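You operate a simulated robot arm through the tools that you are given. There is no shell and no other tool. Be economical: measure what you need, move in short steps, check, and stop when the job is done.

Carry out the task below with a simulated robot arm. There is one attempt and no reset: what you move stays moved.

## Task
View the blue jar, give it the drops that the window asks for and view it again.
Fine: it must read GOOD; no drop too many, none beside the jar; leave it at the viewer.
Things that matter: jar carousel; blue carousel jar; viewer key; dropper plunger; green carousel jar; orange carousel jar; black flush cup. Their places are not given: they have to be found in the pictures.

It is judged by the outcome, as a careful person would: the job done as asked, and still so three seconds after it is handed in. It fails if anything else is knocked over, pushed out of place, dropped, spilled or broken.

## Robot
A 7-joint arm with a two-finger parallel gripper, fixed in place. Base frame: the origin is at the foot of the arm, x ahead of it, y to its left, z up; the work surface is at about z = 0.714. Readings come in m, degrees, newtons and seconds.
With the tool pointing down near the work surface it reaches from about 0.16 to 0.66 m from the base axis. Its first joint turns from -66.0 to 66.0 degrees. Payload 2.4 kg.
The tool frame sits at the grasp point between the pads (the TCP): z along the fingers, y along the line on which they close. The tips reach 0.03 m beyond it. The gripper opens to 0.094 m. The fingers are 0.028 m wide and 0.01 m thick; the gripper's body (0.05 by 0.096 m) begins 0.055 m behind the TCP.
Orientation is told as [roll, pitch, yaw] about the base's x, y, z axes, in that order, counted from this pose: with the fingers straight down and closing along the base's y, the tool's x points along the base's -x, its y along +y and its z along -z.

## Interface
- The arm moves only by the tool drive_tool. Its argument "steps" is a list of rows, each a list of 7 numbers: the shift along the base's x, y, z in m, then the turn, a rotation vector about the base's x, y, z in rad, then the gripper command, from -1 (shut) to 1 (fully open), values between in proportion. In form: [[x, y, z, wx, wy, wz, gripper], ...]. A call has 1 to 20 rows; each row shifts and turns the commanded pose from where the row before left it. Rows are played at 5 a second. More than 0.05 m and 8.6 degrees between two rows, or a gripper value outside its range, and nothing of the call is played. A pose out of reach is approached as far as the arm can. The call stops where the force on the tool passes 40 N (or 10 N more than at its start, if that is more) or the arm is blocked; 0.2 s more then pass. Each finger travels about 0.153 m/s and halts on what it meets, pressing with about 41 N; the grip force reading is that of the motor and also rises with nothing between the fingers. The clock runs only during rows and for 0.2 s after the last one: add rows that do not move to give the fingers time. It gives the time, the measured TCP pose, the force on the tool (base axes), the opening and the grip force at its end, in the units of the frame above (readings bear some noise).
- Cameras (640 x 400 px; columns grow to the right, rows downward): "scene" is fixed at [0.0199, 0.4565, 1.459]; the picture's right is [-0.89, -0.45, 0.00], its down [-0.19, 0.38, -0.91] and it looks along [0.41, -0.81, -0.42] (base axes); focal length 314 px, centre (320, 200). "wrist" rides on the gripper at [-0.037, 0, -0.058] in the tool frame; the picture's right is [0.00, -1.00, 0.00], its down [0.97, 0.00, -0.24] and it looks along [0.24, 0.00, 0.97] (tool axes); focal length 218 px, centre (320, 200).
- get_image(camera): a new picture of that camera. It takes no simulated time.
- pixel_to_xyz(camera, pixels): for up to 12 pixels [column, row] of the newest picture of that camera ("zoom" is the newest enlarged one), the place [x, y, z] in the base frame of the surface seen there, good to about 0.002 m. It takes no simulated time.
- enlarge(camera, box): a new picture of the part [left, top, right, bottom] of that camera's present view, enlarged. It takes no simulated time.
- hand_in(): hands the job in; it is judged then, once.

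Keep the steps short. Do not move on a guess: measure, check each grasp and each placing, and mend mistakes. In all there are 80 turns and 54 pictures (those below and enlarged ones count). Leave the gripper open and the arm clear of the work at the hand-in unless told otherwise, and finish with a single line.

The tools are called after "Call:" by a JSON object that holds its "name" and its "arguments". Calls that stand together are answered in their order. drive_tool: Moves the arm, as the interface text tells. Its arguments: {"type":"object","properties":{"steps":{"type":"array"}},"required":["steps"]} The other tools are called the same way: get_image (camera) takes a picture; pixel_to_xyz (camera, pixels) gives the place of the surface under pixels of a picture; enlarge (camera, box) takes an enlarged picture of a part of a camera's view; hand_in () hands the job in.

At the start:

```text
time: 0.0
eef_pos: [0.4033, -0.1217, 1.2461]
orientation: [0.2, -0.1, -0.1]
force: [0.5, 0.1, -0.7]
width: 0.094
grip_force: 0.1
```

scene: 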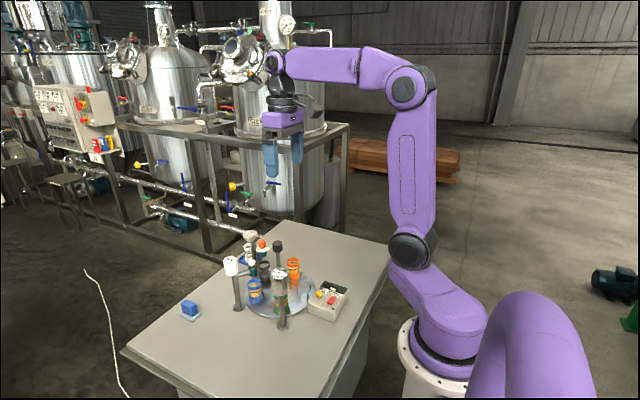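
wrist: 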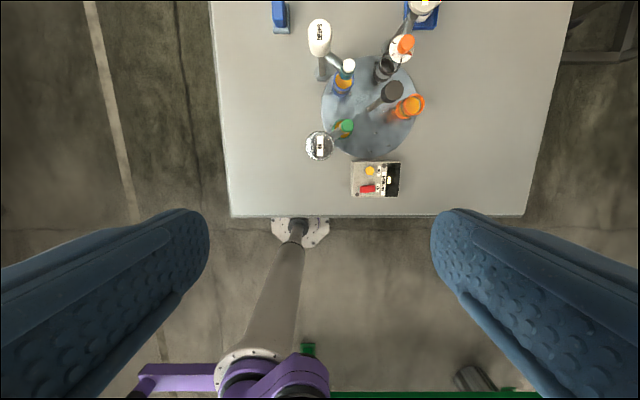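

I see a carousel with jars, posts and a box with keys. I'll enlarge both views to identify the parts.

Call:
{"name": "enlarge", "arguments": {"camera": "scene", "box": [170, 220, 360, 340]}}

Call:
{"name": "enlarge", "arguments": {"camera": "wrist", "box": [260, 0, 460, 210]}}

```text
3.33 times, centred on (265, 280) of scene
```

zoom: 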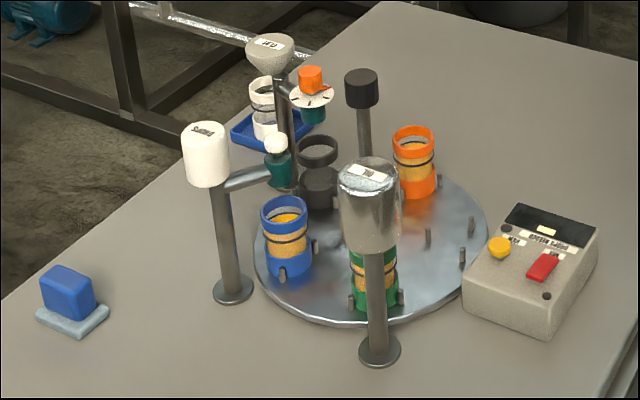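

```text
1.90 times, centred on (360, 105) of wrist
```

zoom: 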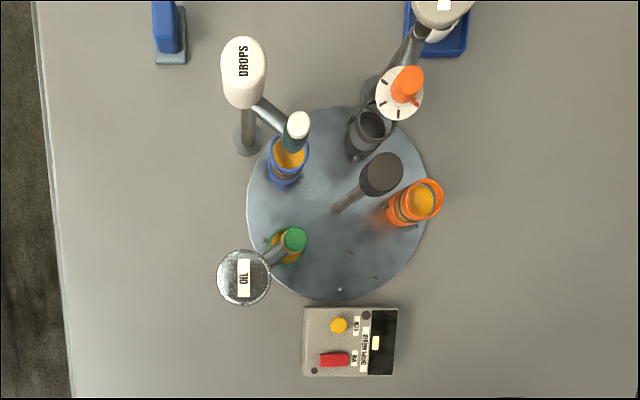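

The labels are too small to read. I'll measure the main points in the wrist zoom and in the scene view.

Call:
{"name": "pixel_to_xyz", "arguments": {"camera": "zoom", "pixels": [[298, 124], [408, 82], [381, 174], [294, 238], [338, 325], [335, 359], [378, 345], [289, 152], [420, 200], [370, 125], [340, 240], [440, 8]]}}

Call:
{"name": "enlarge", "arguments": {"camera": "scene", "box": [300, 270, 360, 325]}}

Call:
{"name": "enlarge", "arguments": {"camera": "scene", "box": [220, 225, 300, 275]}}

```text
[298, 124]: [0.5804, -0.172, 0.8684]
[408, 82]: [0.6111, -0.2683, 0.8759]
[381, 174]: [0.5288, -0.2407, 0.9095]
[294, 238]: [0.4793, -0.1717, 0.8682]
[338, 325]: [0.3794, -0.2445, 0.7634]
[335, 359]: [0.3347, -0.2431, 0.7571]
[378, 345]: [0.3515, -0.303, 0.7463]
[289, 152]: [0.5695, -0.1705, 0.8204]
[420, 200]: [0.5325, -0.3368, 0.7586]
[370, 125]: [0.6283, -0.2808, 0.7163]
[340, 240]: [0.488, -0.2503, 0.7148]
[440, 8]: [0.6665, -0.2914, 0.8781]
```

```text
7.27 times, centred on (330, 298) of scene
```

zoom: 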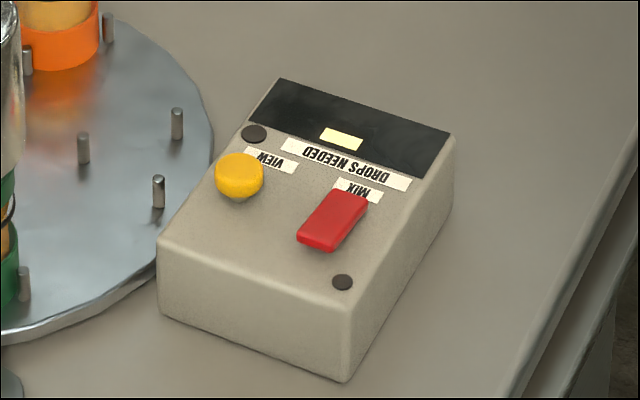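

```text
8.00 times, centred on (260, 250) of scene
```

zoom: 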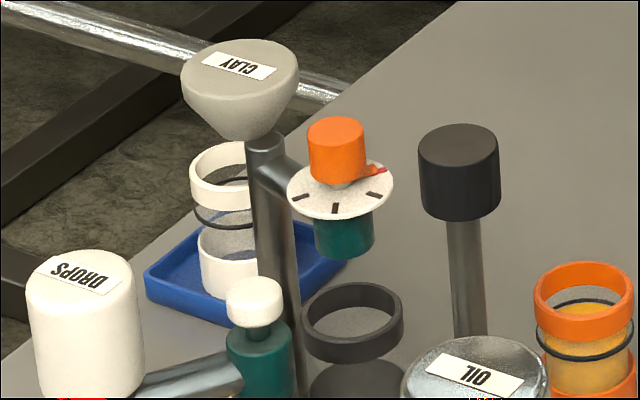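

The yellow key is VIEW. The black knob on the central post, near (0.527, -0.243), appears to turn the carousel. I'll move closer to look from above.

Call:
{"name": "drive_tool", "arguments": {"steps": [[0.02, -0.03, -0.03, 0, 0, 0, 1], [0.02, -0.03, -0.03, 0, 0, 0, 1], [0.02, -0.03, -0.03, 0, 0, 0, 1], [0.01, -0.03, -0.03, 0, 0, 0, 1], [0, 0, 0, 0, 0, 0, 1]]}}

Call:
{"name": "get_image", "arguments": {"camera": "wrist"}}

```text
time: 1.2
eef_pos: [0.4727, -0.2425, 1.1269]
orientation: [0.0, 0.0, 0.0]
force: [0.2, 0.2, -0.2]
width: 0.094
grip_force: 0.0
```

```text
47 pictures are left
```

wrist: 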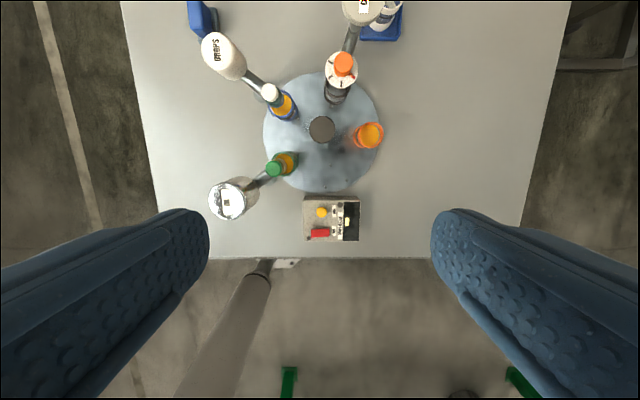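

Next I'll enlarge the carousel region and measure it from here.

Call:
{"name": "enlarge", "arguments": {"camera": "wrist", "box": [200, 30, 410, 250]}}

Call:
{"name": "pixel_to_xyz", "arguments": {"camera": "wrist", "pixels": [[322, 130], [269, 92], [343, 63], [274, 169], [321, 212], [286, 104], [370, 135], [335, 93], [287, 161], [347, 221], [320, 233], [325, 178]]}}

```text
1.82 times, centred on (305, 140) of wrist
```

zoom: 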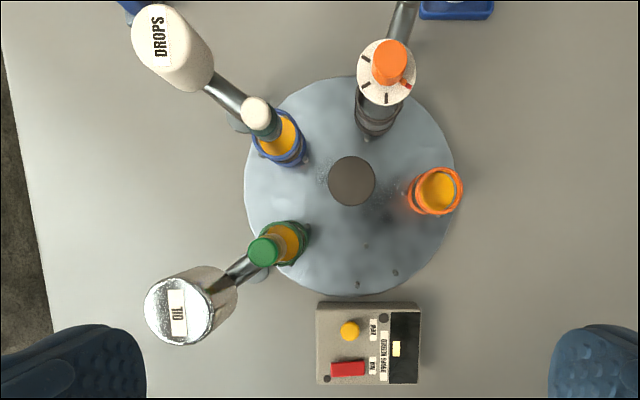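

```text
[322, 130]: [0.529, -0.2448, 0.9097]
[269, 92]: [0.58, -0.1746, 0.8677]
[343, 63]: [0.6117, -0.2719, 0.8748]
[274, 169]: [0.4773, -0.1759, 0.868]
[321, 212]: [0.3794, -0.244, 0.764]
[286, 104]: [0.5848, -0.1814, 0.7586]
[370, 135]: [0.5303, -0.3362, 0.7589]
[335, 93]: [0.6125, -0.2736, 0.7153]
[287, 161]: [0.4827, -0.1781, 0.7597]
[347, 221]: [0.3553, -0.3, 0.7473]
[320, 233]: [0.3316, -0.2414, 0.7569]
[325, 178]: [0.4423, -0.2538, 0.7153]
```

The knob is centred at (0.529, -0.245) with its top at 0.910, and it is about 33 mm wide. I'll narrow the opening to about 58 mm, centre over it and go down to z ≈ 0.945.

Call:
{"name": "drive_tool", "arguments": {"steps": [[0.028, -0.001, -0.04, 0, 0, 0, 0.25], [0.028, -0.001, -0.05, 0, 0, 0, 0.25], [0, 0, -0.05, 0, 0, 0, 0.25], [0, 0, -0.04, 0, 0, 0, 0.25], [0, 0, 0, 0, 0, 0, 0.25]]}}

Call:
{"name": "enlarge", "arguments": {"camera": "scene", "box": [210, 180, 340, 330]}}

Call:
{"name": "get_image", "arguments": {"camera": "wrist"}}

```text
refused: row 2 steps farther than a row can; nothing moved
```

```text
2.67 times, centred on (275, 255) of scene
```

zoom: 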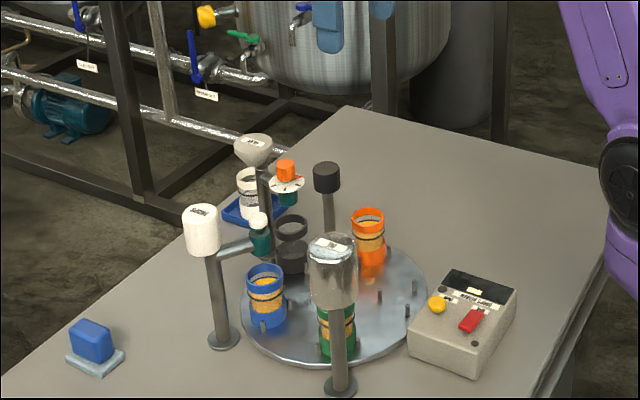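

```text
44 pictures are left
```

wrist: 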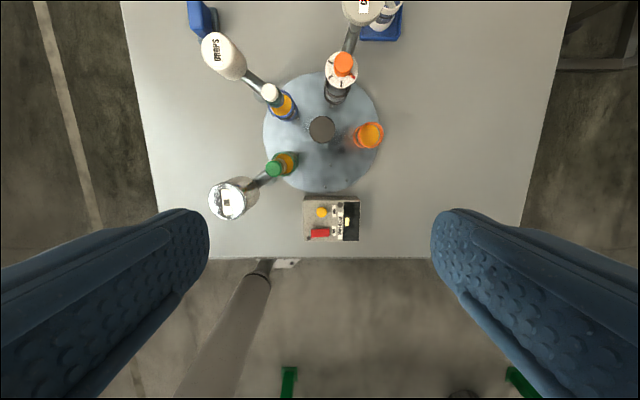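

That row was refused because its combined shift exceeded 50 mm, and nothing moved. I'll repeat it with smaller rows.

Call:
{"name": "drive_tool", "arguments": {"steps": [[0.019, -0.001, -0.04, 0, 0, 0, 0.25], [0.019, -0.001, -0.04, 0, 0, 0, 0.25], [0.018, 0, -0.04, 0, 0, 0, 0.25], [0, 0, -0.04, 0, 0, 0, 0.25], [0, 0, -0.02, 0, 0, 0, 0.25], [0, 0, 0, 0, 0, 0, 0.25]]}}

Call:
{"name": "get_image", "arguments": {"camera": "wrist"}}

```text
time: 2.6
eef_pos: [0.5301, -0.2452, 0.9452]
orientation: [0.0, -0.1, -0.1]
force: [-0.1, -1.6, -0.4]
width: 0.0589
grip_force: 0.1
```

```text
43 pictures are left
```

wrist: 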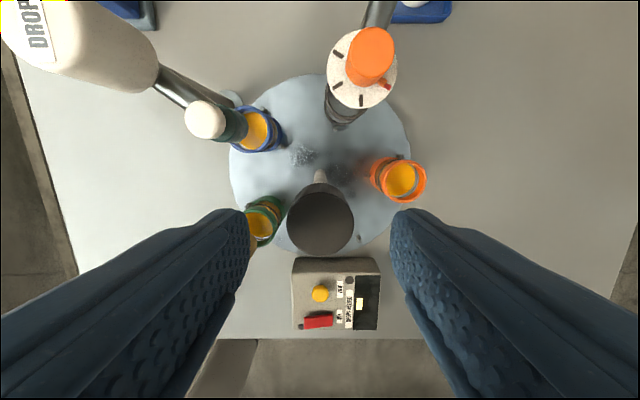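

The knob is centred between the fingers. I'll descend to z ≈ 0.895, close on it and read the grip.

Call:
{"name": "drive_tool", "arguments": {"steps": [[0, 0, -0.025, 0, 0, 0, 0.25], [0, 0, -0.025, 0, 0, 0, 0.25], [0, 0, 0, 0, 0, 0, -0.2], [0, 0, 0, 0, 0, 0, -0.5], [0, 0, 0, 0, 0, 0, -0.5]]}}

```text
time: 3.8
eef_pos: [0.5289, -0.2454, 0.8965]
orientation: [0.0, -0.2, -0.1]
force: [0.9, -6.4, -4.9]
width: 0.0313
grip_force: 45.3
```

I have the knob at 31 mm width. I'll turn it +24° counter-clockwise as a test.

Call:
{"name": "drive_tool", "arguments": {"steps": [[0, 0, 0, 0, 0, 0.07, -0.5], [0, 0, 0, 0, 0, 0.07, -0.5], [0, 0, 0, 0, 0, 0.07, -0.5], [0, 0, 0, 0, 0, 0.07, -0.5], [0, 0, 0, 0, 0, 0.07, -0.5], [0, 0, 0, 0, 0, 0.07, -0.5], [0, 0, 0, 0, 0, 0, -0.5]]}}

Call:
{"name": "enlarge", "arguments": {"camera": "scene", "box": [210, 180, 340, 330]}}

```text
time: 5.4
eef_pos: [0.5295, -0.2454, 0.8959]
orientation: [0.0, -0.2, 24.0]
force: [5.5, -20.4, 0.5]
width: 0.0311
grip_force: 44.7
```

```text
2.67 times, centred on (275, 255) of scene
```

zoom: 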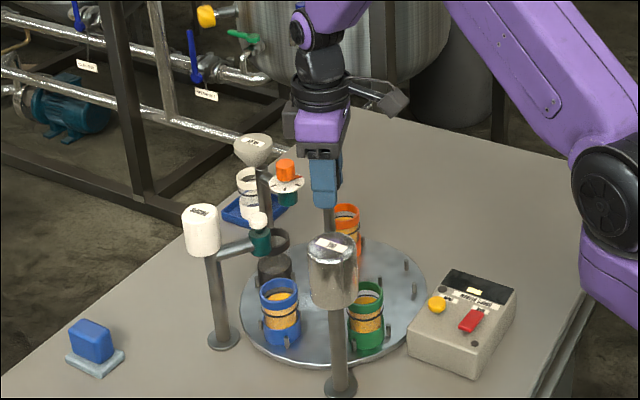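

The carousel turns with the knob and the jars ride along. There is a 20 N side load, so I'll ease 1 mm toward -y while I continue to +72°.

Call:
{"name": "drive_tool", "arguments": {"steps": [[0, -0.001, 0, 0, 0, 0.07, -0.5], [0, 0, 0, 0, 0, 0.07, -0.5], [0, 0, 0, 0, 0, 0.07, -0.5], [0, 0, 0, 0, 0, 0.07, -0.5], [0, 0, 0, 0, 0, 0.07, -0.5], [0, 0, 0, 0, 0, 0.07, -0.5], [0, 0, 0, 0, 0, 0, -0.5]]}}

```text
time: 7.0
eef_pos: [0.5304, -0.2459, 0.8965]
orientation: [0.0, 0.0, 48.1]
force: [9.6, -22.7, -2.0]
width: 0.0311
grip_force: 45.0
```

It's at 48°, and the force is steady and below the limit. I'll continue to 72°.

Call:
{"name": "drive_tool", "arguments": {"steps": [[0, 0, 0, 0, 0, 0.07, -0.5], [0, 0, 0, 0, 0, 0.07, -0.5], [0, 0, 0, 0, 0, 0.07, -0.5], [0, 0, 0, 0, 0, 0.07, -0.5], [0, 0, 0, 0, 0, 0.07, -0.5], [0, 0, 0, 0, 0, 0.067, -0.5], [0, 0, 0, 0, 0, 0, -0.5]]}}

Call:
{"name": "enlarge", "arguments": {"camera": "scene", "box": [210, 180, 340, 330]}}

```text
time: 8.6
eef_pos: [0.5302, -0.2464, 0.8961]
orientation: [-0.2, -0.1, 72.0]
force: [12.7, -22.3, 0.1]
width: 0.0308
grip_force: 44.7
```

```text
2.67 times, centred on (275, 255) of scene
```

zoom: 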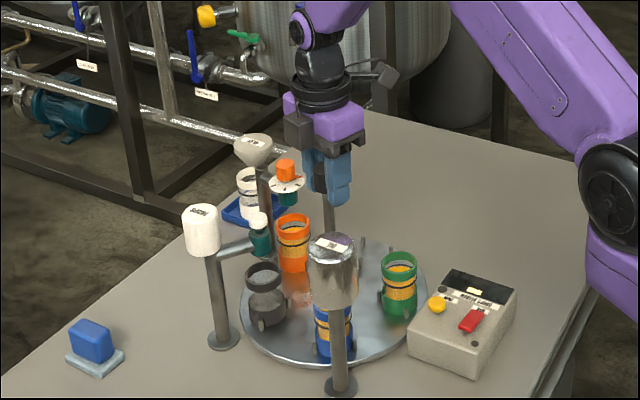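

One station is done: green is at the viewer and blue is under the oil nozzle. I'll open, turn the wrist back 72° and grip again.

Call:
{"name": "drive_tool", "arguments": {"steps": [[0, 0, 0, 0, 0, 0, 0.25], [0, 0, 0, 0, 0, 0, 0.25], [0, 0, 0, 0, 0, -0.14, 0.25], [0, 0, 0, 0, 0, -0.14, 0.25], [0, 0, 0, 0, 0, -0.14, 0.25], [0, 0, 0, 0, 0, -0.14, 0.25], [0, 0, 0, 0, 0, -0.14, 0.25], [0, 0, 0, 0, 0, -0.14, 0.25], [0, 0, 0, 0, 0, -0.14, 0.25], [0, 0, 0, 0, 0, -0.14, 0.25], [0, 0, 0, 0, 0, -0.137, 0.25], [0, 0, 0, 0, 0, 0, 0.25]]}}

Call:
{"name": "get_image", "arguments": {"camera": "wrist"}}

```text
time: 11.2
eef_pos: [0.5285, -0.245, 0.8964]
orientation: [0.1, -0.1, -0.3]
force: [-0.2, 0.6, -0.3]
width: 0.0587
grip_force: 0.1
```

```text
40 pictures are left
```

wrist: 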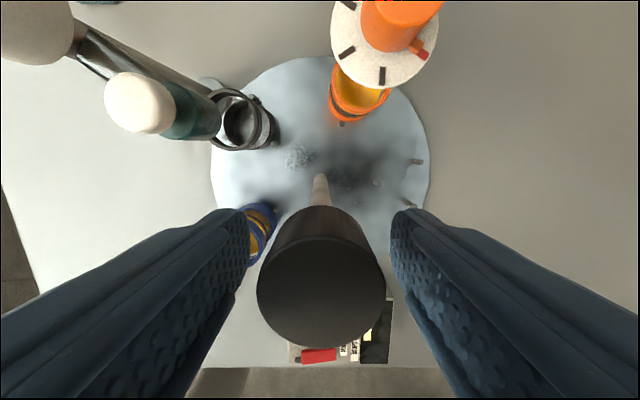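

With no load the tool sits at (0.5285, -0.245), but while gripping it sat at (0.530, -0.2464). I'll shift by that offset, grip and turn another 72°.

Call:
{"name": "drive_tool", "arguments": {"steps": [[0.0015, -0.0012, 0, 0, 0, 0, 0.25], [0, 0, 0, 0, 0, 0, -0.2], [0, 0, 0, 0, 0, 0, -0.5], [0, 0, 0, 0, 0, 0, -0.5], [0, 0, 0, 0, 0, 0.07, -0.5], [0, 0, 0, 0, 0, 0.07, -0.5], [0, 0, 0, 0, 0, 0.07, -0.5], [0, 0, 0, 0, 0, 0.07, -0.5], [0, 0, 0, 0, 0, 0.07, -0.5], [0, 0, 0, 0, 0, 0.07, -0.5], [0, 0, 0, 0, 0, 0.07, -0.5], [0, 0, 0, 0, 0, 0.07, -0.5], [0, 0, 0, 0, 0, 0.07, -0.5], [0, 0, 0, 0, 0, 0, -0.5]]}}

```text
time: 14.2
eef_pos: [0.5298, -0.2442, 0.8957]
orientation: [0.1, -0.2, 36.2]
force: [-4.9, 13.6, 2.0]
width: 0.0318
grip_force: 45.8
```

The load is moderate. I'll finish the second 72°.

Call:
{"name": "drive_tool", "arguments": {"steps": [[0, 0, 0, 0, 0, 0.07, -0.5], [0, 0, 0, 0, 0, 0.07, -0.5], [0, 0, 0, 0, 0, 0.07, -0.5], [0, 0, 0, 0, 0, 0.07, -0.5], [0, 0, 0, 0, 0, 0.07, -0.5], [0, 0, 0, 0, 0, 0.07, -0.5], [0, 0, 0, 0, 0, 0.07, -0.5], [0, 0, 0, 0, 0, 0.07, -0.5], [0, 0, 0, 0, 0, 0.067, -0.5], [0, 0, 0, 0, 0, 0, -0.5]]}}

Call:
{"name": "enlarge", "arguments": {"camera": "scene", "box": [210, 180, 340, 330]}}

```text
time: 16.4
eef_pos: [0.5301, -0.247, 0.8959]
orientation: [0.2, -0.1, 72.1]
force: [-1.9, 14.3, -7.8]
width: 0.032
grip_force: 44.5
```

```text
2.67 times, centred on (275, 255) of scene
```

zoom: 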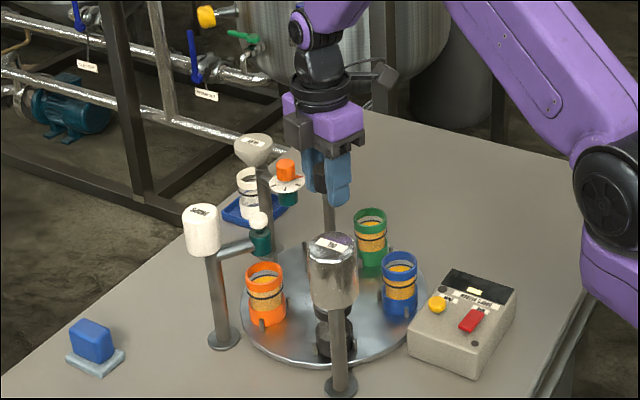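

Blue is at the viewer. I'll release, rise, turn the wrist back and check the alignment.

Call:
{"name": "drive_tool", "arguments": {"steps": [[0, 0, 0, 0, 0, 0, 0.25], [0, 0, 0, 0, 0, 0, 0.25], [0, 0, 0.03, 0, 0, 0, 0.25], [0, 0, 0.03, 0, 0, 0, 0.25], [-0.02, 0, 0.03, 0, 0, -0.14, 0.25], [-0.02, 0, 0.03, 0, 0, -0.14, 0.25], [-0.02, 0, 0, 0, 0, -0.14, 0.25], [-0.02, 0, 0, 0, 0, -0.14, 0.25], [-0.02, 0, 0, 0, 0, -0.14, 0], [-0.02, 0, 0, 0, 0, -0.14, -0.5], [-0.02, 0, 0, 0, 0, -0.14, -1], [-0.01, 0, 0, 0, 0, -0.14, -1], [0, 0, 0, 0, 0, -0.137, -1], [0, 0, 0, 0, 0, 0, -1]]}}

Call:
{"name": "get_image", "arguments": {"camera": "wrist"}}

```text
time: 19.4
eef_pos: [0.3797, -0.2468, 1.0153]
orientation: [0.1, -0.1, -0.2]
force: [0.0, 0.7, -0.2]
width: 0.0
grip_force: 33.1
```

```text
38 pictures are left
```

wrist: 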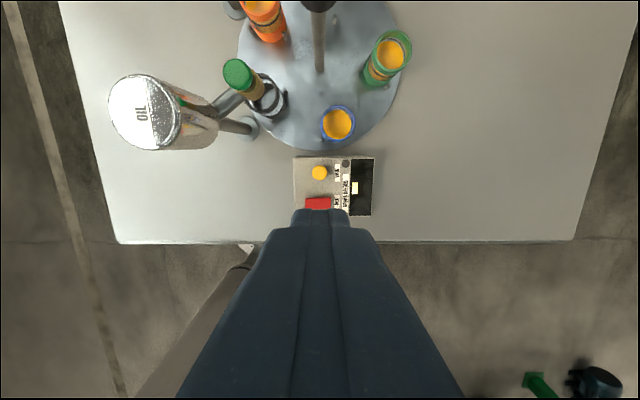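

I'll measure the jar rims for angle and the yellow key's centre.

Call:
{"name": "pixel_to_xyz", "arguments": {"camera": "wrist", "pixels": [[320, 173], [338, 125], [392, 55], [338, 106], [323, 124], [353, 124], [338, 142], [320, 203]]}}

Call:
{"name": "enlarge", "arguments": {"camera": "wrist", "box": [280, 90, 400, 220]}}

```text
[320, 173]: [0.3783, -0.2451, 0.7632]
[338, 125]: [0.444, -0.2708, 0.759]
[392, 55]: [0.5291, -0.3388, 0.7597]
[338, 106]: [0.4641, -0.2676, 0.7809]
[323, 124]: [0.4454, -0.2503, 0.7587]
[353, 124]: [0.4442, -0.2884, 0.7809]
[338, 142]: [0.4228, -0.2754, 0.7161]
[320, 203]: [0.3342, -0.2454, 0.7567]
```

```text
3.08 times, centred on (340, 155) of wrist
```

zoom: 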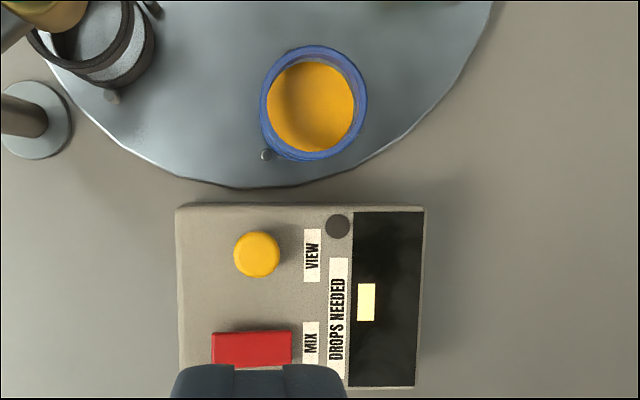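

Blue is at 196° (0.444, -0.271), in place at the viewer. I'll lower the shut fingers over the yellow VIEW key to tip height ≈ 0.770.

Call:
{"name": "drive_tool", "arguments": {"steps": [[-0.0012, 0.0015, -0.045, 0, 0, 0, -1], [0, 0, -0.05, 0, 0, 0, -1], [0, 0, -0.05, 0, 0, 0, -1], [0, 0, -0.05, 0, 0, 0, -1], [0, 0, -0.018, 0, 0, 0, -1], [0, 0, 0, 0, 0, 0, -1]]}}

Call:
{"name": "enlarge", "arguments": {"camera": "scene", "box": [270, 240, 370, 330]}}

```text
time: 20.8
eef_pos: [0.3797, -0.2454, 0.803]
orientation: [-0.1, -0.1, 0.0]
force: [0.4, -0.8, 1.4]
width: 0.0
grip_force: 32.8
```

```text
4.44 times, centred on (320, 285) of scene
```

zoom: 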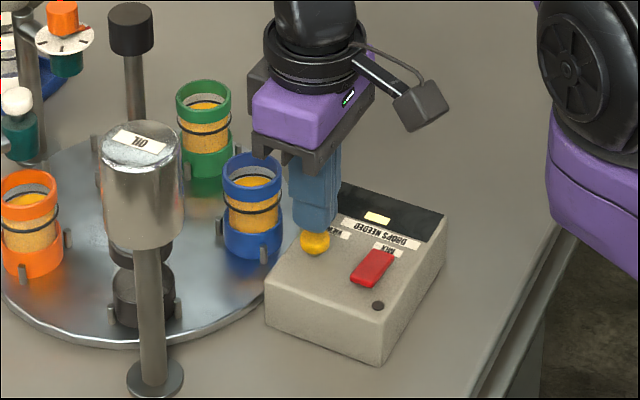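

The fingers are right above the yellow key. I'll press in 2 mm steps.

Call:
{"name": "drive_tool", "arguments": {"steps": [[0, 0, -0.004, 0, 0, 0, -1], [0, 0, -0.003, 0, 0, 0, -1], [0, 0, -0.002, 0, 0, 0, -1], [0, 0, -0.002, 0, 0, 0, -1], [0, 0, -0.002, 0, 0, 0, -1], [0, 0, 0, 0, 0, 0, -1]]}}

Call:
{"name": "enlarge", "arguments": {"camera": "scene", "box": [300, 270, 360, 325]}}

```text
time: 22.2
eef_pos: [0.3789, -0.2437, 0.789]
orientation: [0.0, -0.1, -0.2]
force: [0.8, 0.3, 0.8]
width: 0.0001
grip_force: 33.2
```

```text
7.27 times, centred on (330, 298) of scene
```

zoom: 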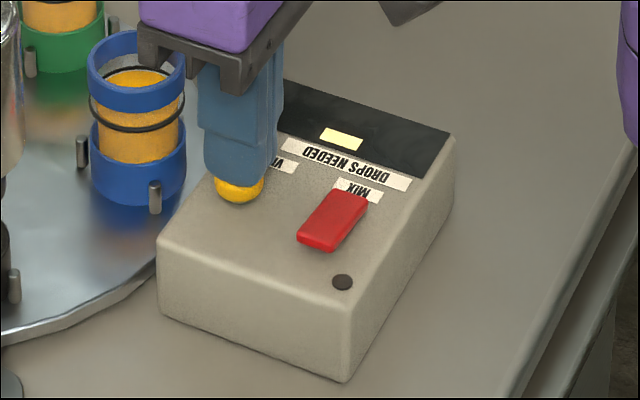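

I read almost no force and the window hasn't changed. I'll press a little deeper.

Call:
{"name": "drive_tool", "arguments": {"steps": [[0, 0, -0.002, 0, 0, 0, -1], [0, 0, -0.002, 0, 0, 0, -1], [0, 0, 0, 0, 0, 0, -1]]}}

Call:
{"name": "enlarge", "arguments": {"camera": "scene", "box": [300, 270, 360, 325]}}

```text
time: 23.0
eef_pos: [0.3785, -0.2446, 0.7847]
orientation: [0.0, -0.1, -0.1]
force: [0.0, 1.0, 5.6]
width: 0.0
grip_force: 32.6
```

```text
7.27 times, centred on (330, 298) of scene
```

zoom: 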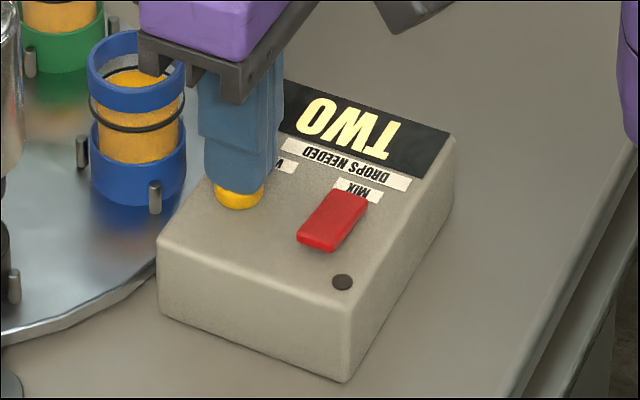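

The window reads TWO, so blue needs two drops. I'll rise and go back over the knob with the wrist at +72° so I can turn the carousel clockwise.

Call:
{"name": "drive_tool", "arguments": {"steps": [[0, 0, 0.04, 0, 0, 0, -1], [0, 0, 0.05, 0, 0, 0, -1], [0, 0, 0.05, 0, 0, 0, -1], [0, 0, 0.03, 0, 0, 0.14, -0.3], [0.02, 0, 0, 0, 0, 0.14, 0.25], [0.02, 0, 0, 0, 0, 0.14, 0.25], [0.02, 0, 0, 0, 0, 0.14, 0.25], [0.02, 0, 0, 0, 0, 0.14, 0.25], [0.02, 0, 0, 0, 0, 0.14, 0.25], [0.02, 0, 0, 0, 0, 0.14, 0.25], [0.02, 0, 0, 0, 0, 0.14, 0.25], [0.011, -0.0015, 0, 0, 0, 0.137, 0.25], [0, 0, 0, 0, 0, 0, 0.25]]}}

Call:
{"name": "enlarge", "arguments": {"camera": "scene", "box": [210, 180, 340, 330]}}

```text
time: 25.8
eef_pos: [0.5304, -0.2458, 0.9547]
orientation: [0.1, 0.0, 72.1]
force: [-0.3, 0.7, -0.4]
width: 0.0587
grip_force: 0.0
```

```text
2.67 times, centred on (275, 255) of scene
```

zoom: 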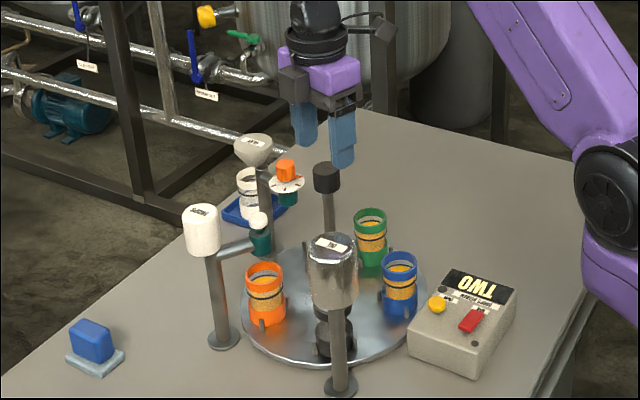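

TWO stays lit and the gripper is above the knob. I'll descend, grip and start turning clockwise.

Call:
{"name": "drive_tool", "arguments": {"steps": [[0, 0, -0.03, 0, 0, 0, 0.25], [0, 0, -0.029, 0, 0, 0, 0.25], [0, 0, 0, 0, 0, 0, 0.25], [0, 0, 0, 0, 0, 0, -0.2], [0, 0, 0, 0, 0, 0, -0.5], [0, 0, 0, 0, 0, 0, -0.5], [0, 0, 0, 0, 0, -0.07, -0.5], [0, 0, 0, 0, 0, -0.07, -0.5], [0, 0, 0, 0, 0, -0.07, -0.5], [0, 0, 0, 0, 0, -0.07, -0.5], [0, 0, 0, 0, 0, -0.07, -0.5], [0, 0, 0, 0, 0, -0.07, -0.5], [0, 0, 0, 0, 0, -0.07, -0.5], [0, 0, 0, 0, 0, -0.07, -0.5], [0, 0, 0, 0, 0, -0.07, -0.5], [0, 0, 0, 0, 0, 0, -0.5]]}}

```text
time: 29.2
eef_pos: [0.5294, -0.2461, 0.8957]
orientation: [0.1, 0.0, 35.8]
force: [-2.3, 5.1, -27.6]
width: 0.0316
grip_force: 45.7
```

The vertical load is -27 N, as if the tool is pulling up a little. I'll ease down 1 mm and finish this stroke.

Call:
{"name": "drive_tool", "arguments": {"steps": [[0, 0, -0.001, 0, 0, -0.07, -0.5], [0, 0, 0, 0, 0, -0.07, -0.5], [0, 0, 0, 0, 0, -0.07, -0.5], [0, 0, 0, 0, 0, -0.07, -0.5], [0, 0, 0, 0, 0, -0.07, -0.5], [0, 0, 0, 0, 0, -0.07, -0.5], [0, 0, 0, 0, 0, -0.07, -0.5], [0, 0, 0, 0, 0, -0.07, -0.5], [0, 0, 0, 0, 0, -0.067, -0.5], [0, 0, 0, 0, 0, 0, -0.5]]}}

Call:
{"name": "enlarge", "arguments": {"camera": "scene", "box": [210, 180, 340, 330]}}

```text
time: 31.4
eef_pos: [0.5296, -0.2449, 0.8954]
orientation: [0.1, 0.0, -0.1]
force: [-12.4, 11.3, 2.0]
width: 0.0315
grip_force: 44.5
```

```text
2.67 times, centred on (275, 255) of scene
```

zoom: 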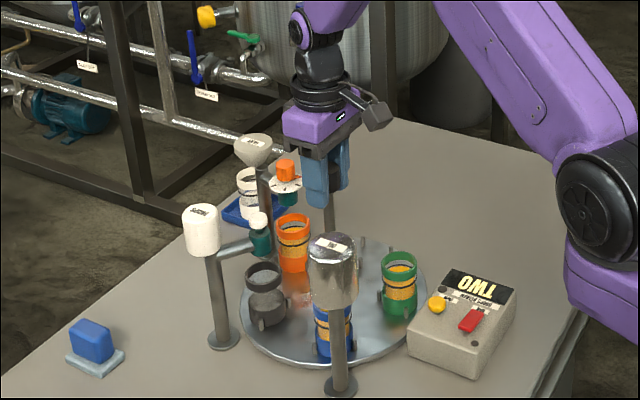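

One station back. I'll release, turn the wrist to +72° and grip again.

Call:
{"name": "drive_tool", "arguments": {"steps": [[0, 0, 0, 0, 0, 0, 0.25], [0, 0, 0, 0, 0, 0, 0.25], [0, 0, 0, 0, 0, 0.14, 0.25], [0, 0, 0, 0, 0, 0.14, 0.25], [0, 0, 0, 0, 0, 0.14, 0.25], [0, 0, 0, 0, 0, 0.14, 0.25], [0, 0, 0, 0, 0, 0.14, 0.25], [0, 0, 0, 0, 0, 0.14, 0.25], [0, 0, 0, 0, 0, 0.14, 0.25], [0, 0, 0, 0, 0, 0.14, 0.25], [0, 0, 0, 0, 0, 0.137, 0.25], [0, 0, 0, 0, 0, 0, 0.25], [0, 0, 0, 0, 0, 0, -0.2], [0, 0, 0, 0, 0, 0, -0.5], [0, 0, 0, 0, 0, 0, -0.5]]}}

```text
time: 34.6
eef_pos: [0.5305, -0.2473, 0.8952]
orientation: [0.1, -0.2, 72.0]
force: [-0.6, -0.1, 0.4]
width: 0.0311
grip_force: 45.0
```

Gripped with no load. I'll turn clockwise 72°.

Call:
{"name": "drive_tool", "arguments": {"steps": [[0, 0, 0, 0, 0, -0.07, -0.5], [0, 0, 0, 0, 0, -0.07, -0.5], [0, 0, 0, 0, 0, -0.07, -0.5], [0, 0, 0, 0, 0, -0.07, -0.5], [0, 0, 0, 0, 0, -0.07, -0.5], [0, 0, 0, 0, 0, -0.07, -0.5], [0, 0, 0, 0, 0, -0.07, -0.5], [0, 0, 0, 0, 0, -0.07, -0.5], [0, 0, 0, 0, 0, -0.07, -0.5], [0, 0, 0, 0, 0, -0.07, -0.5], [0, 0, 0, 0, 0, -0.07, -0.5], [0, 0, 0, 0, 0, -0.07, -0.5], [0, 0, 0, 0, 0, -0.07, -0.5], [0, 0, 0, 0, 0, -0.07, -0.5], [0, 0, 0, 0, 0, -0.07, -0.5], [0, 0, 0, 0, 0, -0.07, -0.5], [0, 0, 0, 0, 0, -0.07, -0.5], [0, 0, 0, 0, 0, -0.067, -0.5], [0, 0, 0, 0, 0, 0, -0.5]]}}

Call:
{"name": "enlarge", "arguments": {"camera": "scene", "box": [210, 180, 340, 330]}}

```text
time: 38.6
eef_pos: [0.5292, -0.2456, 0.8954]
orientation: [0.1, -0.1, -0.1]
force: [-17.2, 11.0, -1.1]
width: 0.0306
grip_force: 45.1
```

```text
2.67 times, centred on (275, 255) of scene
```

zoom: 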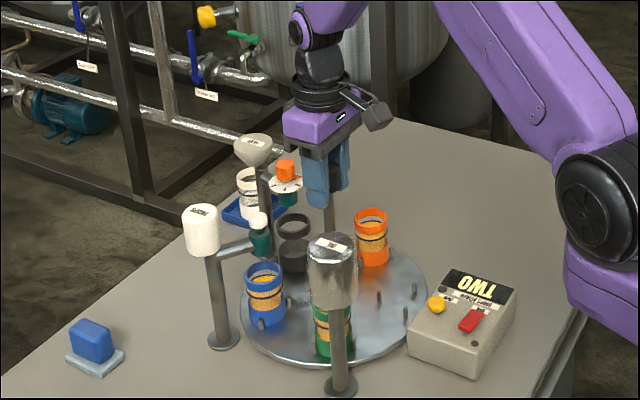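

Blue is back under the dropper. I'll release, rise and move toward the plunger with the fingers shut, then look.

Call:
{"name": "drive_tool", "arguments": {"steps": [[0, 0, 0, 0, 0, 0, 0.25], [0, 0, 0, 0, 0, 0, 0.25], [0, 0, 0.03, 0, 0, 0, 0.25], [0, 0, 0.04, 0, 0, 0, 0.25], [0, 0, 0.04, 0, 0, 0, -0.2], [0, 0.025, 0, 0, 0, 0, -1], [0, 0.025, 0, 0, 0, 0, -1], [0, 0.02, 0, 0, 0, 0, -1], [0, 0, 0, 0, 0, 0, -1]]}}

Call:
{"name": "get_image", "arguments": {"camera": "wrist"}}

```text
time: 40.6
eef_pos: [0.5302, -0.1762, 1.0058]
orientation: [0.0, -0.1, 0.0]
force: [0.0, -0.8, 0.1]
width: 0.0002
grip_force: 33.0
```

```text
30 pictures are left
```

wrist: 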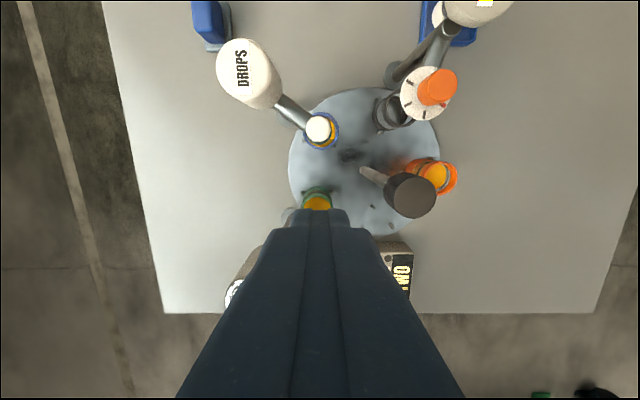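

I'll measure the plunger cap, the jar rim, the orange jar for the carousel angle, and the tank top height.

Call:
{"name": "pixel_to_xyz", "arguments": {"camera": "wrist", "pixels": [[319, 129], [242, 70], [302, 129], [338, 136], [322, 148], [440, 178], [316, 201], [270, 90], [335, 117]]}}

Call:
{"name": "enlarge", "arguments": {"camera": "wrist", "box": [280, 80, 460, 220]}}

Call:
{"name": "enlarge", "arguments": {"camera": "scene", "box": [225, 250, 285, 315]}}

```text
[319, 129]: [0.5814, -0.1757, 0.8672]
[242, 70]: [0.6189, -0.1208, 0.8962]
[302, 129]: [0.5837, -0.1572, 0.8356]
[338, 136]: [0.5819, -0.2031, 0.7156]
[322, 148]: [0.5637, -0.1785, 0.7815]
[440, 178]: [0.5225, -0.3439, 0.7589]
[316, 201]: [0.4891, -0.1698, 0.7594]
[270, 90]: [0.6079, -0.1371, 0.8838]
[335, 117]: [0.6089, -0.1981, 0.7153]
```

```text
2.86 times, centred on (370, 150) of wrist
```

zoom: 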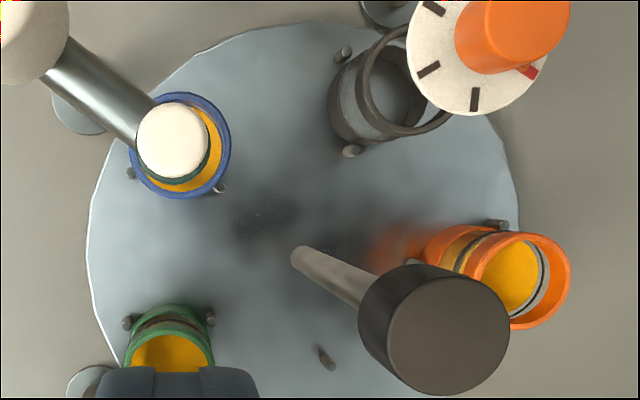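

```text
6.15 times, centred on (255, 282) of scene
```

zoom: 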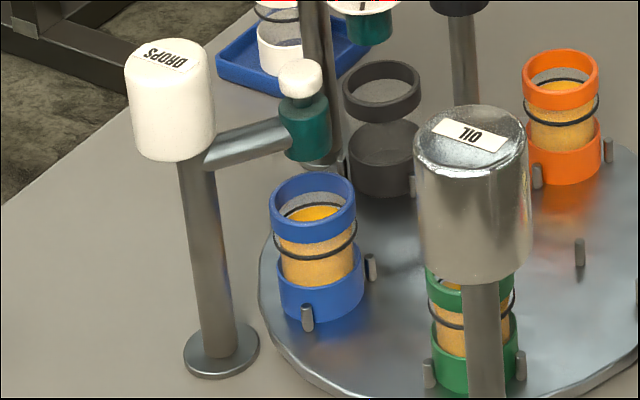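

The plunger cap is at (0.5814, -0.1757, 0.867). The blue mouth is centred at about (0.5855, -0.177), so the nozzle is well inside it. The tank top at 0.896 stays below the gripper body. I'll move over the cap, with the tips 7 mm above it.

Call:
{"name": "drive_tool", "arguments": {"steps": [[0.025, 0, 0, 0, 0, 0, -1], [0.0262, 0.0005, 0, 0, 0, 0, -1], [0, 0, -0.04, 0, 0, 0, -1], [0, 0, -0.04, 0, 0, 0, -1], [0, 0, -0.022, 0, 0, 0, -1], [0, 0, 0, 0, 0, 0, -1]]}}

Call:
{"name": "enlarge", "arguments": {"camera": "scene", "box": [225, 220, 305, 310]}}

```text
time: 42.0
eef_pos: [0.5815, -0.1751, 0.9025]
orientation: [0.2, -0.1, -0.1]
force: [0.0, 0.2, 0.3]
width: 0.0
grip_force: 32.9
```

```text
4.44 times, centred on (265, 265) of scene
```

zoom: 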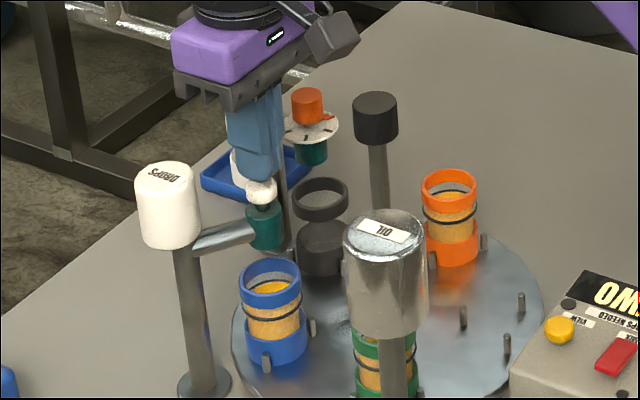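

The tips are just above the cap. I'll press slowly to about 9 mm below contact, watching the force.

Call:
{"name": "drive_tool", "arguments": {"steps": [[0, 0, -0.004, 0, 0, 0, -1], [0, 0, -0.002, 0, 0, 0, -1], [0, 0, -0.002, 0, 0, 0, -1], [0, 0, -0.002, 0, 0, 0, -1], [0, 0, -0.002, 0, 0, 0, -1]]}}

Call:
{"name": "enlarge", "arguments": {"camera": "scene", "box": [235, 250, 285, 310]}}

```text
time: 43.2
eef_pos: [0.5807, -0.1757, 0.891]
orientation: [0.1, -0.1, -0.1]
force: [-1.3, 0.2, 2.6]
width: 0.0001
grip_force: 32.9
```

```text
6.67 times, centred on (260, 280) of scene
```

zoom: 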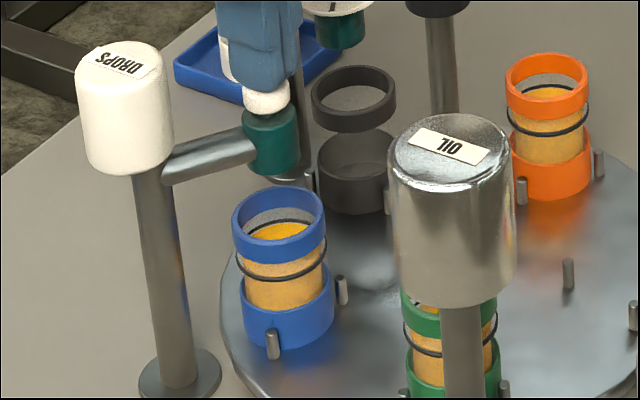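

The cap is going down at 2.6 N and no drop is visible yet. I'll press 2 mm further and look.

Call:
{"name": "drive_tool", "arguments": {"steps": [[0, 0, -0.002, 0, 0, 0, -1]]}}

Call:
{"name": "enlarge", "arguments": {"camera": "scene", "box": [235, 250, 285, 310]}}

```text
time: 43.6
eef_pos: [0.5822, -0.1762, 0.8911]
orientation: [0.0, -0.1, -0.1]
force: [-1.1, 0.9, 3.7]
width: 0.0
grip_force: 33.5
```

```text
6.67 times, centred on (260, 280) of scene
```

zoom: 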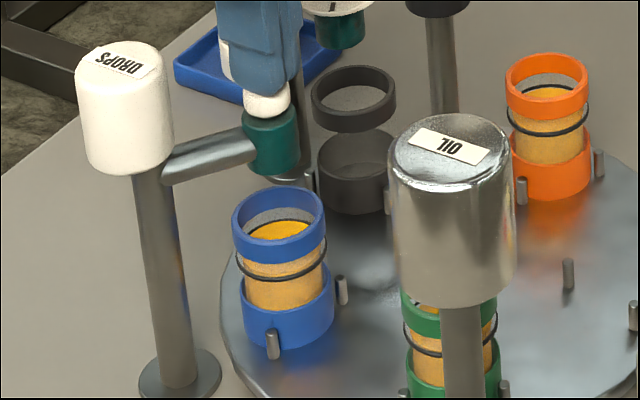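

Still no visible drop and only 3.7 N. I'll press another 3 mm in small steps.

Call:
{"name": "drive_tool", "arguments": {"steps": [[0, 0, -0.0015, 0, 0, 0, -1], [0, 0, -0.0015, 0, 0, 0, -1]]}}

Call:
{"name": "enlarge", "arguments": {"camera": "scene", "box": [235, 250, 285, 310]}}

```text
time: 44.2
eef_pos: [0.5818, -0.1754, 0.8872]
orientation: [0.0, 0.0, 0.0]
force: [-2.4, 2.5, 9.9]
width: 0.0002
grip_force: 32.9
```

```text
6.67 times, centred on (260, 280) of scene
```

zoom: 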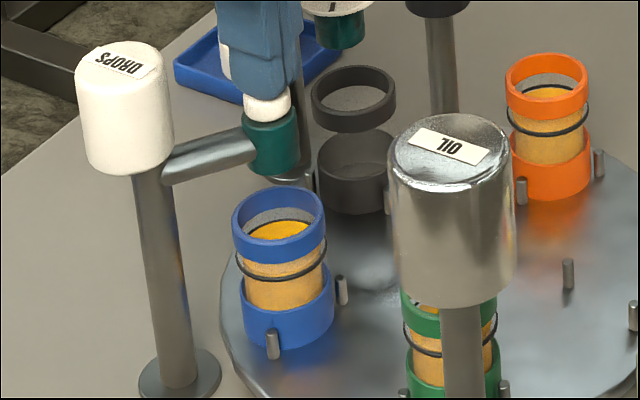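

The force rose to 9.9 N, so it's close to the end of travel. I'll press 1.5 mm more.

Call:
{"name": "drive_tool", "arguments": {"steps": [[0, 0, -0.0015, 0, 0, 0, -1]]}}

Call:
{"name": "enlarge", "arguments": {"camera": "scene", "box": [235, 250, 285, 310]}}

```text
time: 44.6
eef_pos: [0.5816, -0.1751, 0.8858]
orientation: [0.0, -0.1, 0.0]
force: [-4.8, 3.8, 20.0]
width: 0.0
grip_force: 33.1
```

```text
6.67 times, centred on (260, 280) of scene
```

zoom: 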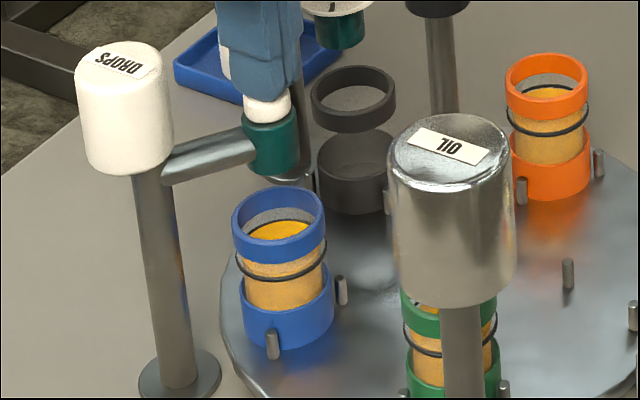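

The plunger is bottomed at 20 N, so that was one full stroke. I'll release it fully and check the jar.

Call:
{"name": "drive_tool", "arguments": {"steps": [[0, 0, 0.006, 0, 0, 0, -1], [0, 0, 0.006, 0, 0, 0, -1], [0, 0, 0.008, 0, 0, 0, -1], [0, 0, 0, 0, 0, 0, -1], [0, 0, 0, 0, 0, 0, -1]]}}

Call:
{"name": "enlarge", "arguments": {"camera": "scene", "box": [235, 250, 285, 310]}}

```text
time: 45.8
eef_pos: [0.5806, -0.1766, 0.9047]
orientation: [0.1, -0.1, -0.1]
force: [-0.4, -0.7, -0.4]
width: 0.0001
grip_force: 33.0
```

```text
6.67 times, centred on (260, 280) of scene
```

zoom: 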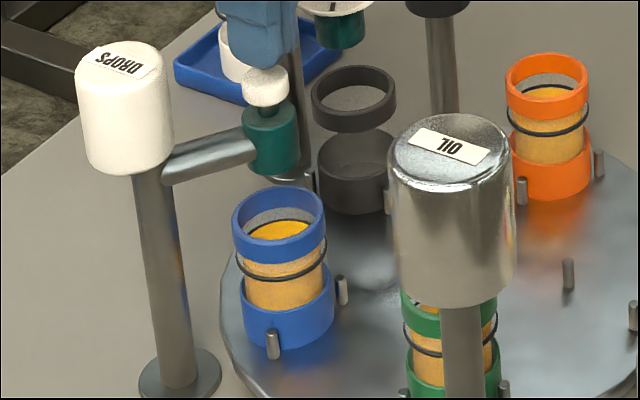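

The cap is back up, and the jar level looks a touch higher (surface top at row 219, was 221). I'll make one equal second stroke.

Call:
{"name": "drive_tool", "arguments": {"steps": [[0, 0, -0.006, 0, 0, 0, -1], [0, 0, -0.004, 0, 0, 0, -1], [0, 0, -0.003, 0, 0, 0, -1], [0, 0, -0.003, 0, 0, 0, -1], [0, 0, -0.0025, 0, 0, 0, -1], [0, 0, -0.0015, 0, 0, 0, -1]]}}

Call:
{"name": "enlarge", "arguments": {"camera": "scene", "box": [235, 250, 285, 310]}}

```text
time: 47.2
eef_pos: [0.5809, -0.1756, 0.8863]
orientation: [0.0, -0.2, -0.1]
force: [-6.1, 2.1, 20.5]
width: 0.0002
grip_force: 33.4
```

```text
6.67 times, centred on (260, 280) of scene
```

zoom: 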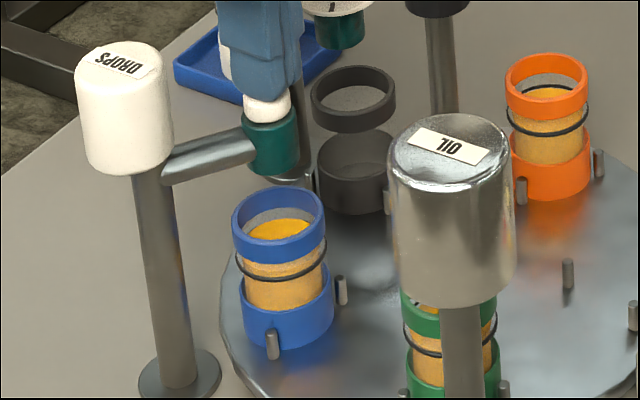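

That's the second full stroke, at 20 N, and the liquid has risen enough to hide the black ring's far side. I'll release, rise and return above the knob.

Call:
{"name": "drive_tool", "arguments": {"steps": [[0, 0, 0.006, 0, 0, 0, -1], [0, 0, 0.03, 0, 0, 0, -1], [0, 0, 0.04, 0, 0, 0, -1], [-0.02, -0.025, 0, 0, 0, 0, -0.4], [-0.02, -0.025, 0, 0, 0, 0, 0.25], [-0.0105, -0.0205, 0, 0, 0, 0, 0.25], [0, 0, 0, 0, 0, 0, 0.25], [0, 0, 0, 0, 0, 0, 0.25]]}}

Call:
{"name": "get_image", "arguments": {"camera": "wrist"}}

```text
time: 49.0
eef_pos: [0.5301, -0.246, 0.9607]
orientation: [0.1, -0.1, -0.1]
force: [-0.2, -0.4, 0.3]
width: 0.0588
grip_force: 0.2
```

```text
20 pictures are left
```

wrist: 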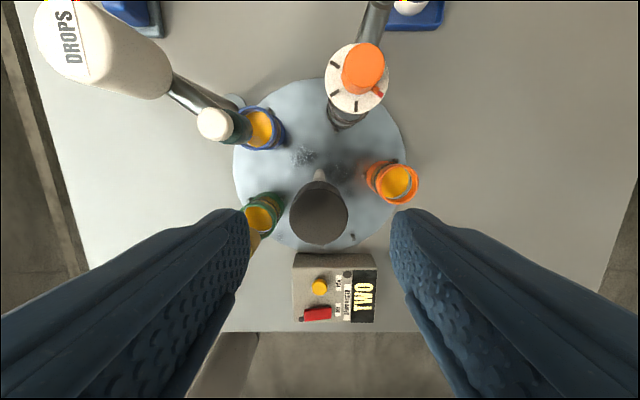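

Centred over the knob again. I'll descend, grip and turn counter-clockwise by 36° first.

Call:
{"name": "drive_tool", "arguments": {"steps": [[0, 0, -0.033, 0, 0, 0, 0.25], [0, 0, -0.032, 0, 0, 0, 0.25], [0, 0, 0, 0, 0, 0, 0.25], [0, 0, 0, 0, 0, 0, -0.2], [0, 0, 0, 0, 0, 0, -0.5], [0, 0, 0, 0, 0, 0, -0.5], [0, 0, 0, 0, 0, 0.07, -0.5], [0, 0, 0, 0, 0, 0.07, -0.5], [0, 0, 0, 0, 0, 0.07, -0.5], [0, 0, 0, 0, 0, 0.07, -0.5], [0, 0, 0, 0, 0, 0.07, -0.5], [0, 0, 0, 0, 0, 0.07, -0.5], [0, 0, 0, 0, 0, 0.07, -0.5], [0, 0, 0, 0, 0, 0.07, -0.5], [0, 0, 0, 0, 0, 0.07, -0.5], [0, 0, 0, 0, 0, 0, -0.5]]}}

```text
time: 52.4
eef_pos: [0.5304, -0.2445, 0.8954]
orientation: [0.2, -0.2, 36.2]
force: [2.2, 18.4, -5.4]
width: 0.0309
grip_force: 45.2
```

The load is in the usual range. I'll finish this stroke, then reset the wrist and grip again.

Call:
{"name": "drive_tool", "arguments": {"steps": [[0, 0, 0, 0, 0, 0.07, -0.5], [0, 0, 0, 0, 0, 0.07, -0.5], [0, 0, 0, 0, 0, 0.07, -0.5], [0, 0, 0, 0, 0, 0.07, -0.5], [0, 0, 0, 0, 0, 0.07, -0.5], [0, 0, 0, 0, 0, 0.07, -0.5], [0, 0, 0, 0, 0, 0.07, -0.5], [0, 0, 0, 0, 0, 0.07, -0.5], [0, 0, 0, 0, 0, 0.067, -0.5], [0, 0, 0, 0, 0, 0, -0.5]]}}

Call:
{"name": "drive_tool", "arguments": {"steps": [[0, 0, 0, 0, 0, 0, 0.25], [0, 0, 0, 0, 0, 0, 0.25], [0, 0, 0, 0, 0, -0.14, 0.25], [0, 0, 0, 0, 0, -0.14, 0.25], [0, 0, 0, 0, 0, -0.14, 0.25], [0, 0, 0, 0, 0, -0.14, 0.25], [0, 0, 0, 0, 0, -0.14, 0.25], [0, 0, 0, 0, 0, -0.14, 0.25], [0, 0, 0, 0, 0, -0.14, 0.25], [0, 0, 0, 0, 0, -0.14, 0.25], [0, 0, 0, 0, 0, -0.137, 0.25], [0, 0, 0, 0, 0, 0, 0.25], [0, 0, 0, 0, 0, 0, -0.2], [0, 0, 0, 0, 0, 0, -0.5], [0, 0, 0, 0, 0, 0, -0.5]]}}

Call:
{"name": "enlarge", "arguments": {"camera": "scene", "box": [210, 180, 340, 330]}}

```text
time: 54.6
eef_pos: [0.531, -0.2438, 0.8962]
orientation: [0.2, -0.2, 72.2]
force: [-8.0, 24.0, -6.1]
width: 0.0307
grip_force: 45.3
```

```text
time: 57.8
eef_pos: [0.5313, -0.246, 0.8964]
orientation: [0.0, 0.0, 0.0]
force: [0.1, 5.9, 1.0]
width: 0.0318
grip_force: 44.9
```

```text
2.67 times, centred on (275, 255) of scene
```

zoom: 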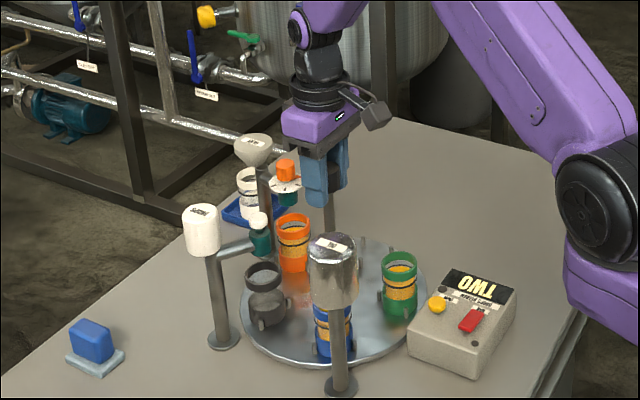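

I've gripped again and blue is under the oil nozzle. I'll turn the last +72°.

Call:
{"name": "drive_tool", "arguments": {"steps": [[0, 0, 0, 0, 0, 0.07, -0.5], [0, 0, 0, 0, 0, 0.07, -0.5], [0, 0, 0, 0, 0, 0.07, -0.5], [0, 0, 0, 0, 0, 0.07, -0.5], [0, 0, 0, 0, 0, 0.07, -0.5], [0, 0, 0, 0, 0, 0.07, -0.5], [0, 0, 0, 0, 0, 0.07, -0.5], [0, 0, 0, 0, 0, 0.07, -0.5], [0, 0, 0, 0, 0, 0.07, -0.5], [0, 0, 0, 0, 0, 0.07, -0.5], [0, 0, 0, 0, 0, 0.07, -0.5], [0, 0, 0, 0, 0, 0.07, -0.5], [0, 0, 0, 0, 0, 0.07, -0.5], [0, 0, 0, 0, 0, 0.07, -0.5], [0, 0, 0, 0, 0, 0.07, -0.5], [0, 0, 0, 0, 0, 0.07, -0.5], [0, 0, 0, 0, 0, 0.07, -0.5], [0, 0, 0, 0, 0, 0.067, -0.5], [0, 0, 0, 0, 0, 0, -0.5]]}}

Call:
{"name": "drive_tool", "arguments": {"steps": [[0, 0, 0, 0, 0, 0, 0.25], [0, 0, 0, 0, 0, 0, 0.25], [0, 0, 0.03, 0, 0, 0, 0.25], [0, 0, 0.03, 0, 0, 0, 0.25], [-0.02, 0, 0.03, 0, 0, -0.14, 0.25], [-0.02, 0, 0.03, 0, 0, -0.14, 0.25], [-0.02, 0, 0, 0, 0, -0.14, 0.25], [-0.02, 0, 0, 0, 0, -0.14, 0.25], [-0.02, 0, 0, 0, 0, -0.14, 0], [-0.02, 0, 0, 0, 0, -0.14, -0.5], [-0.02, 0, 0, 0, 0, -0.14, -1], [-0.01, 0, 0, 0, 0, -0.14, -1], [0, 0, 0, 0, 0, -0.137, -1], [0, 0, 0, 0, 0, 0, -1]]}}

Call:
{"name": "get_image", "arguments": {"camera": "wrist"}}

```text
time: 61.8
eef_pos: [0.5295, -0.2433, 0.8958]
orientation: [0.2, -0.1, 72.0]
force: [-11.1, 23.8, 2.2]
width: 0.0317
grip_force: 45.0
```

```text
time: 64.8
eef_pos: [0.3814, -0.2459, 1.0152]
orientation: [0.2, -0.1, -0.1]
force: [-0.3, -0.7, -0.1]
width: 0.0
grip_force: 33.0
```

```text
18 pictures are left
```

wrist: 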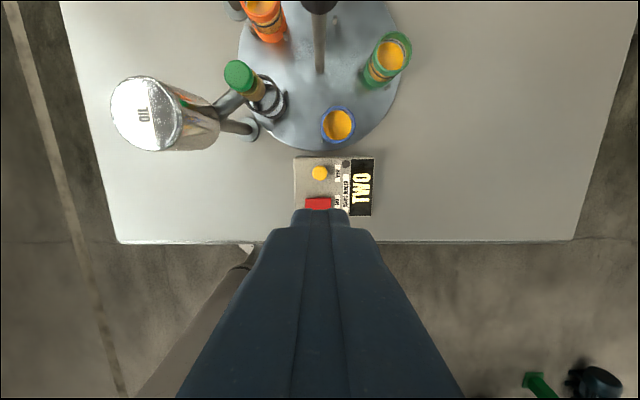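

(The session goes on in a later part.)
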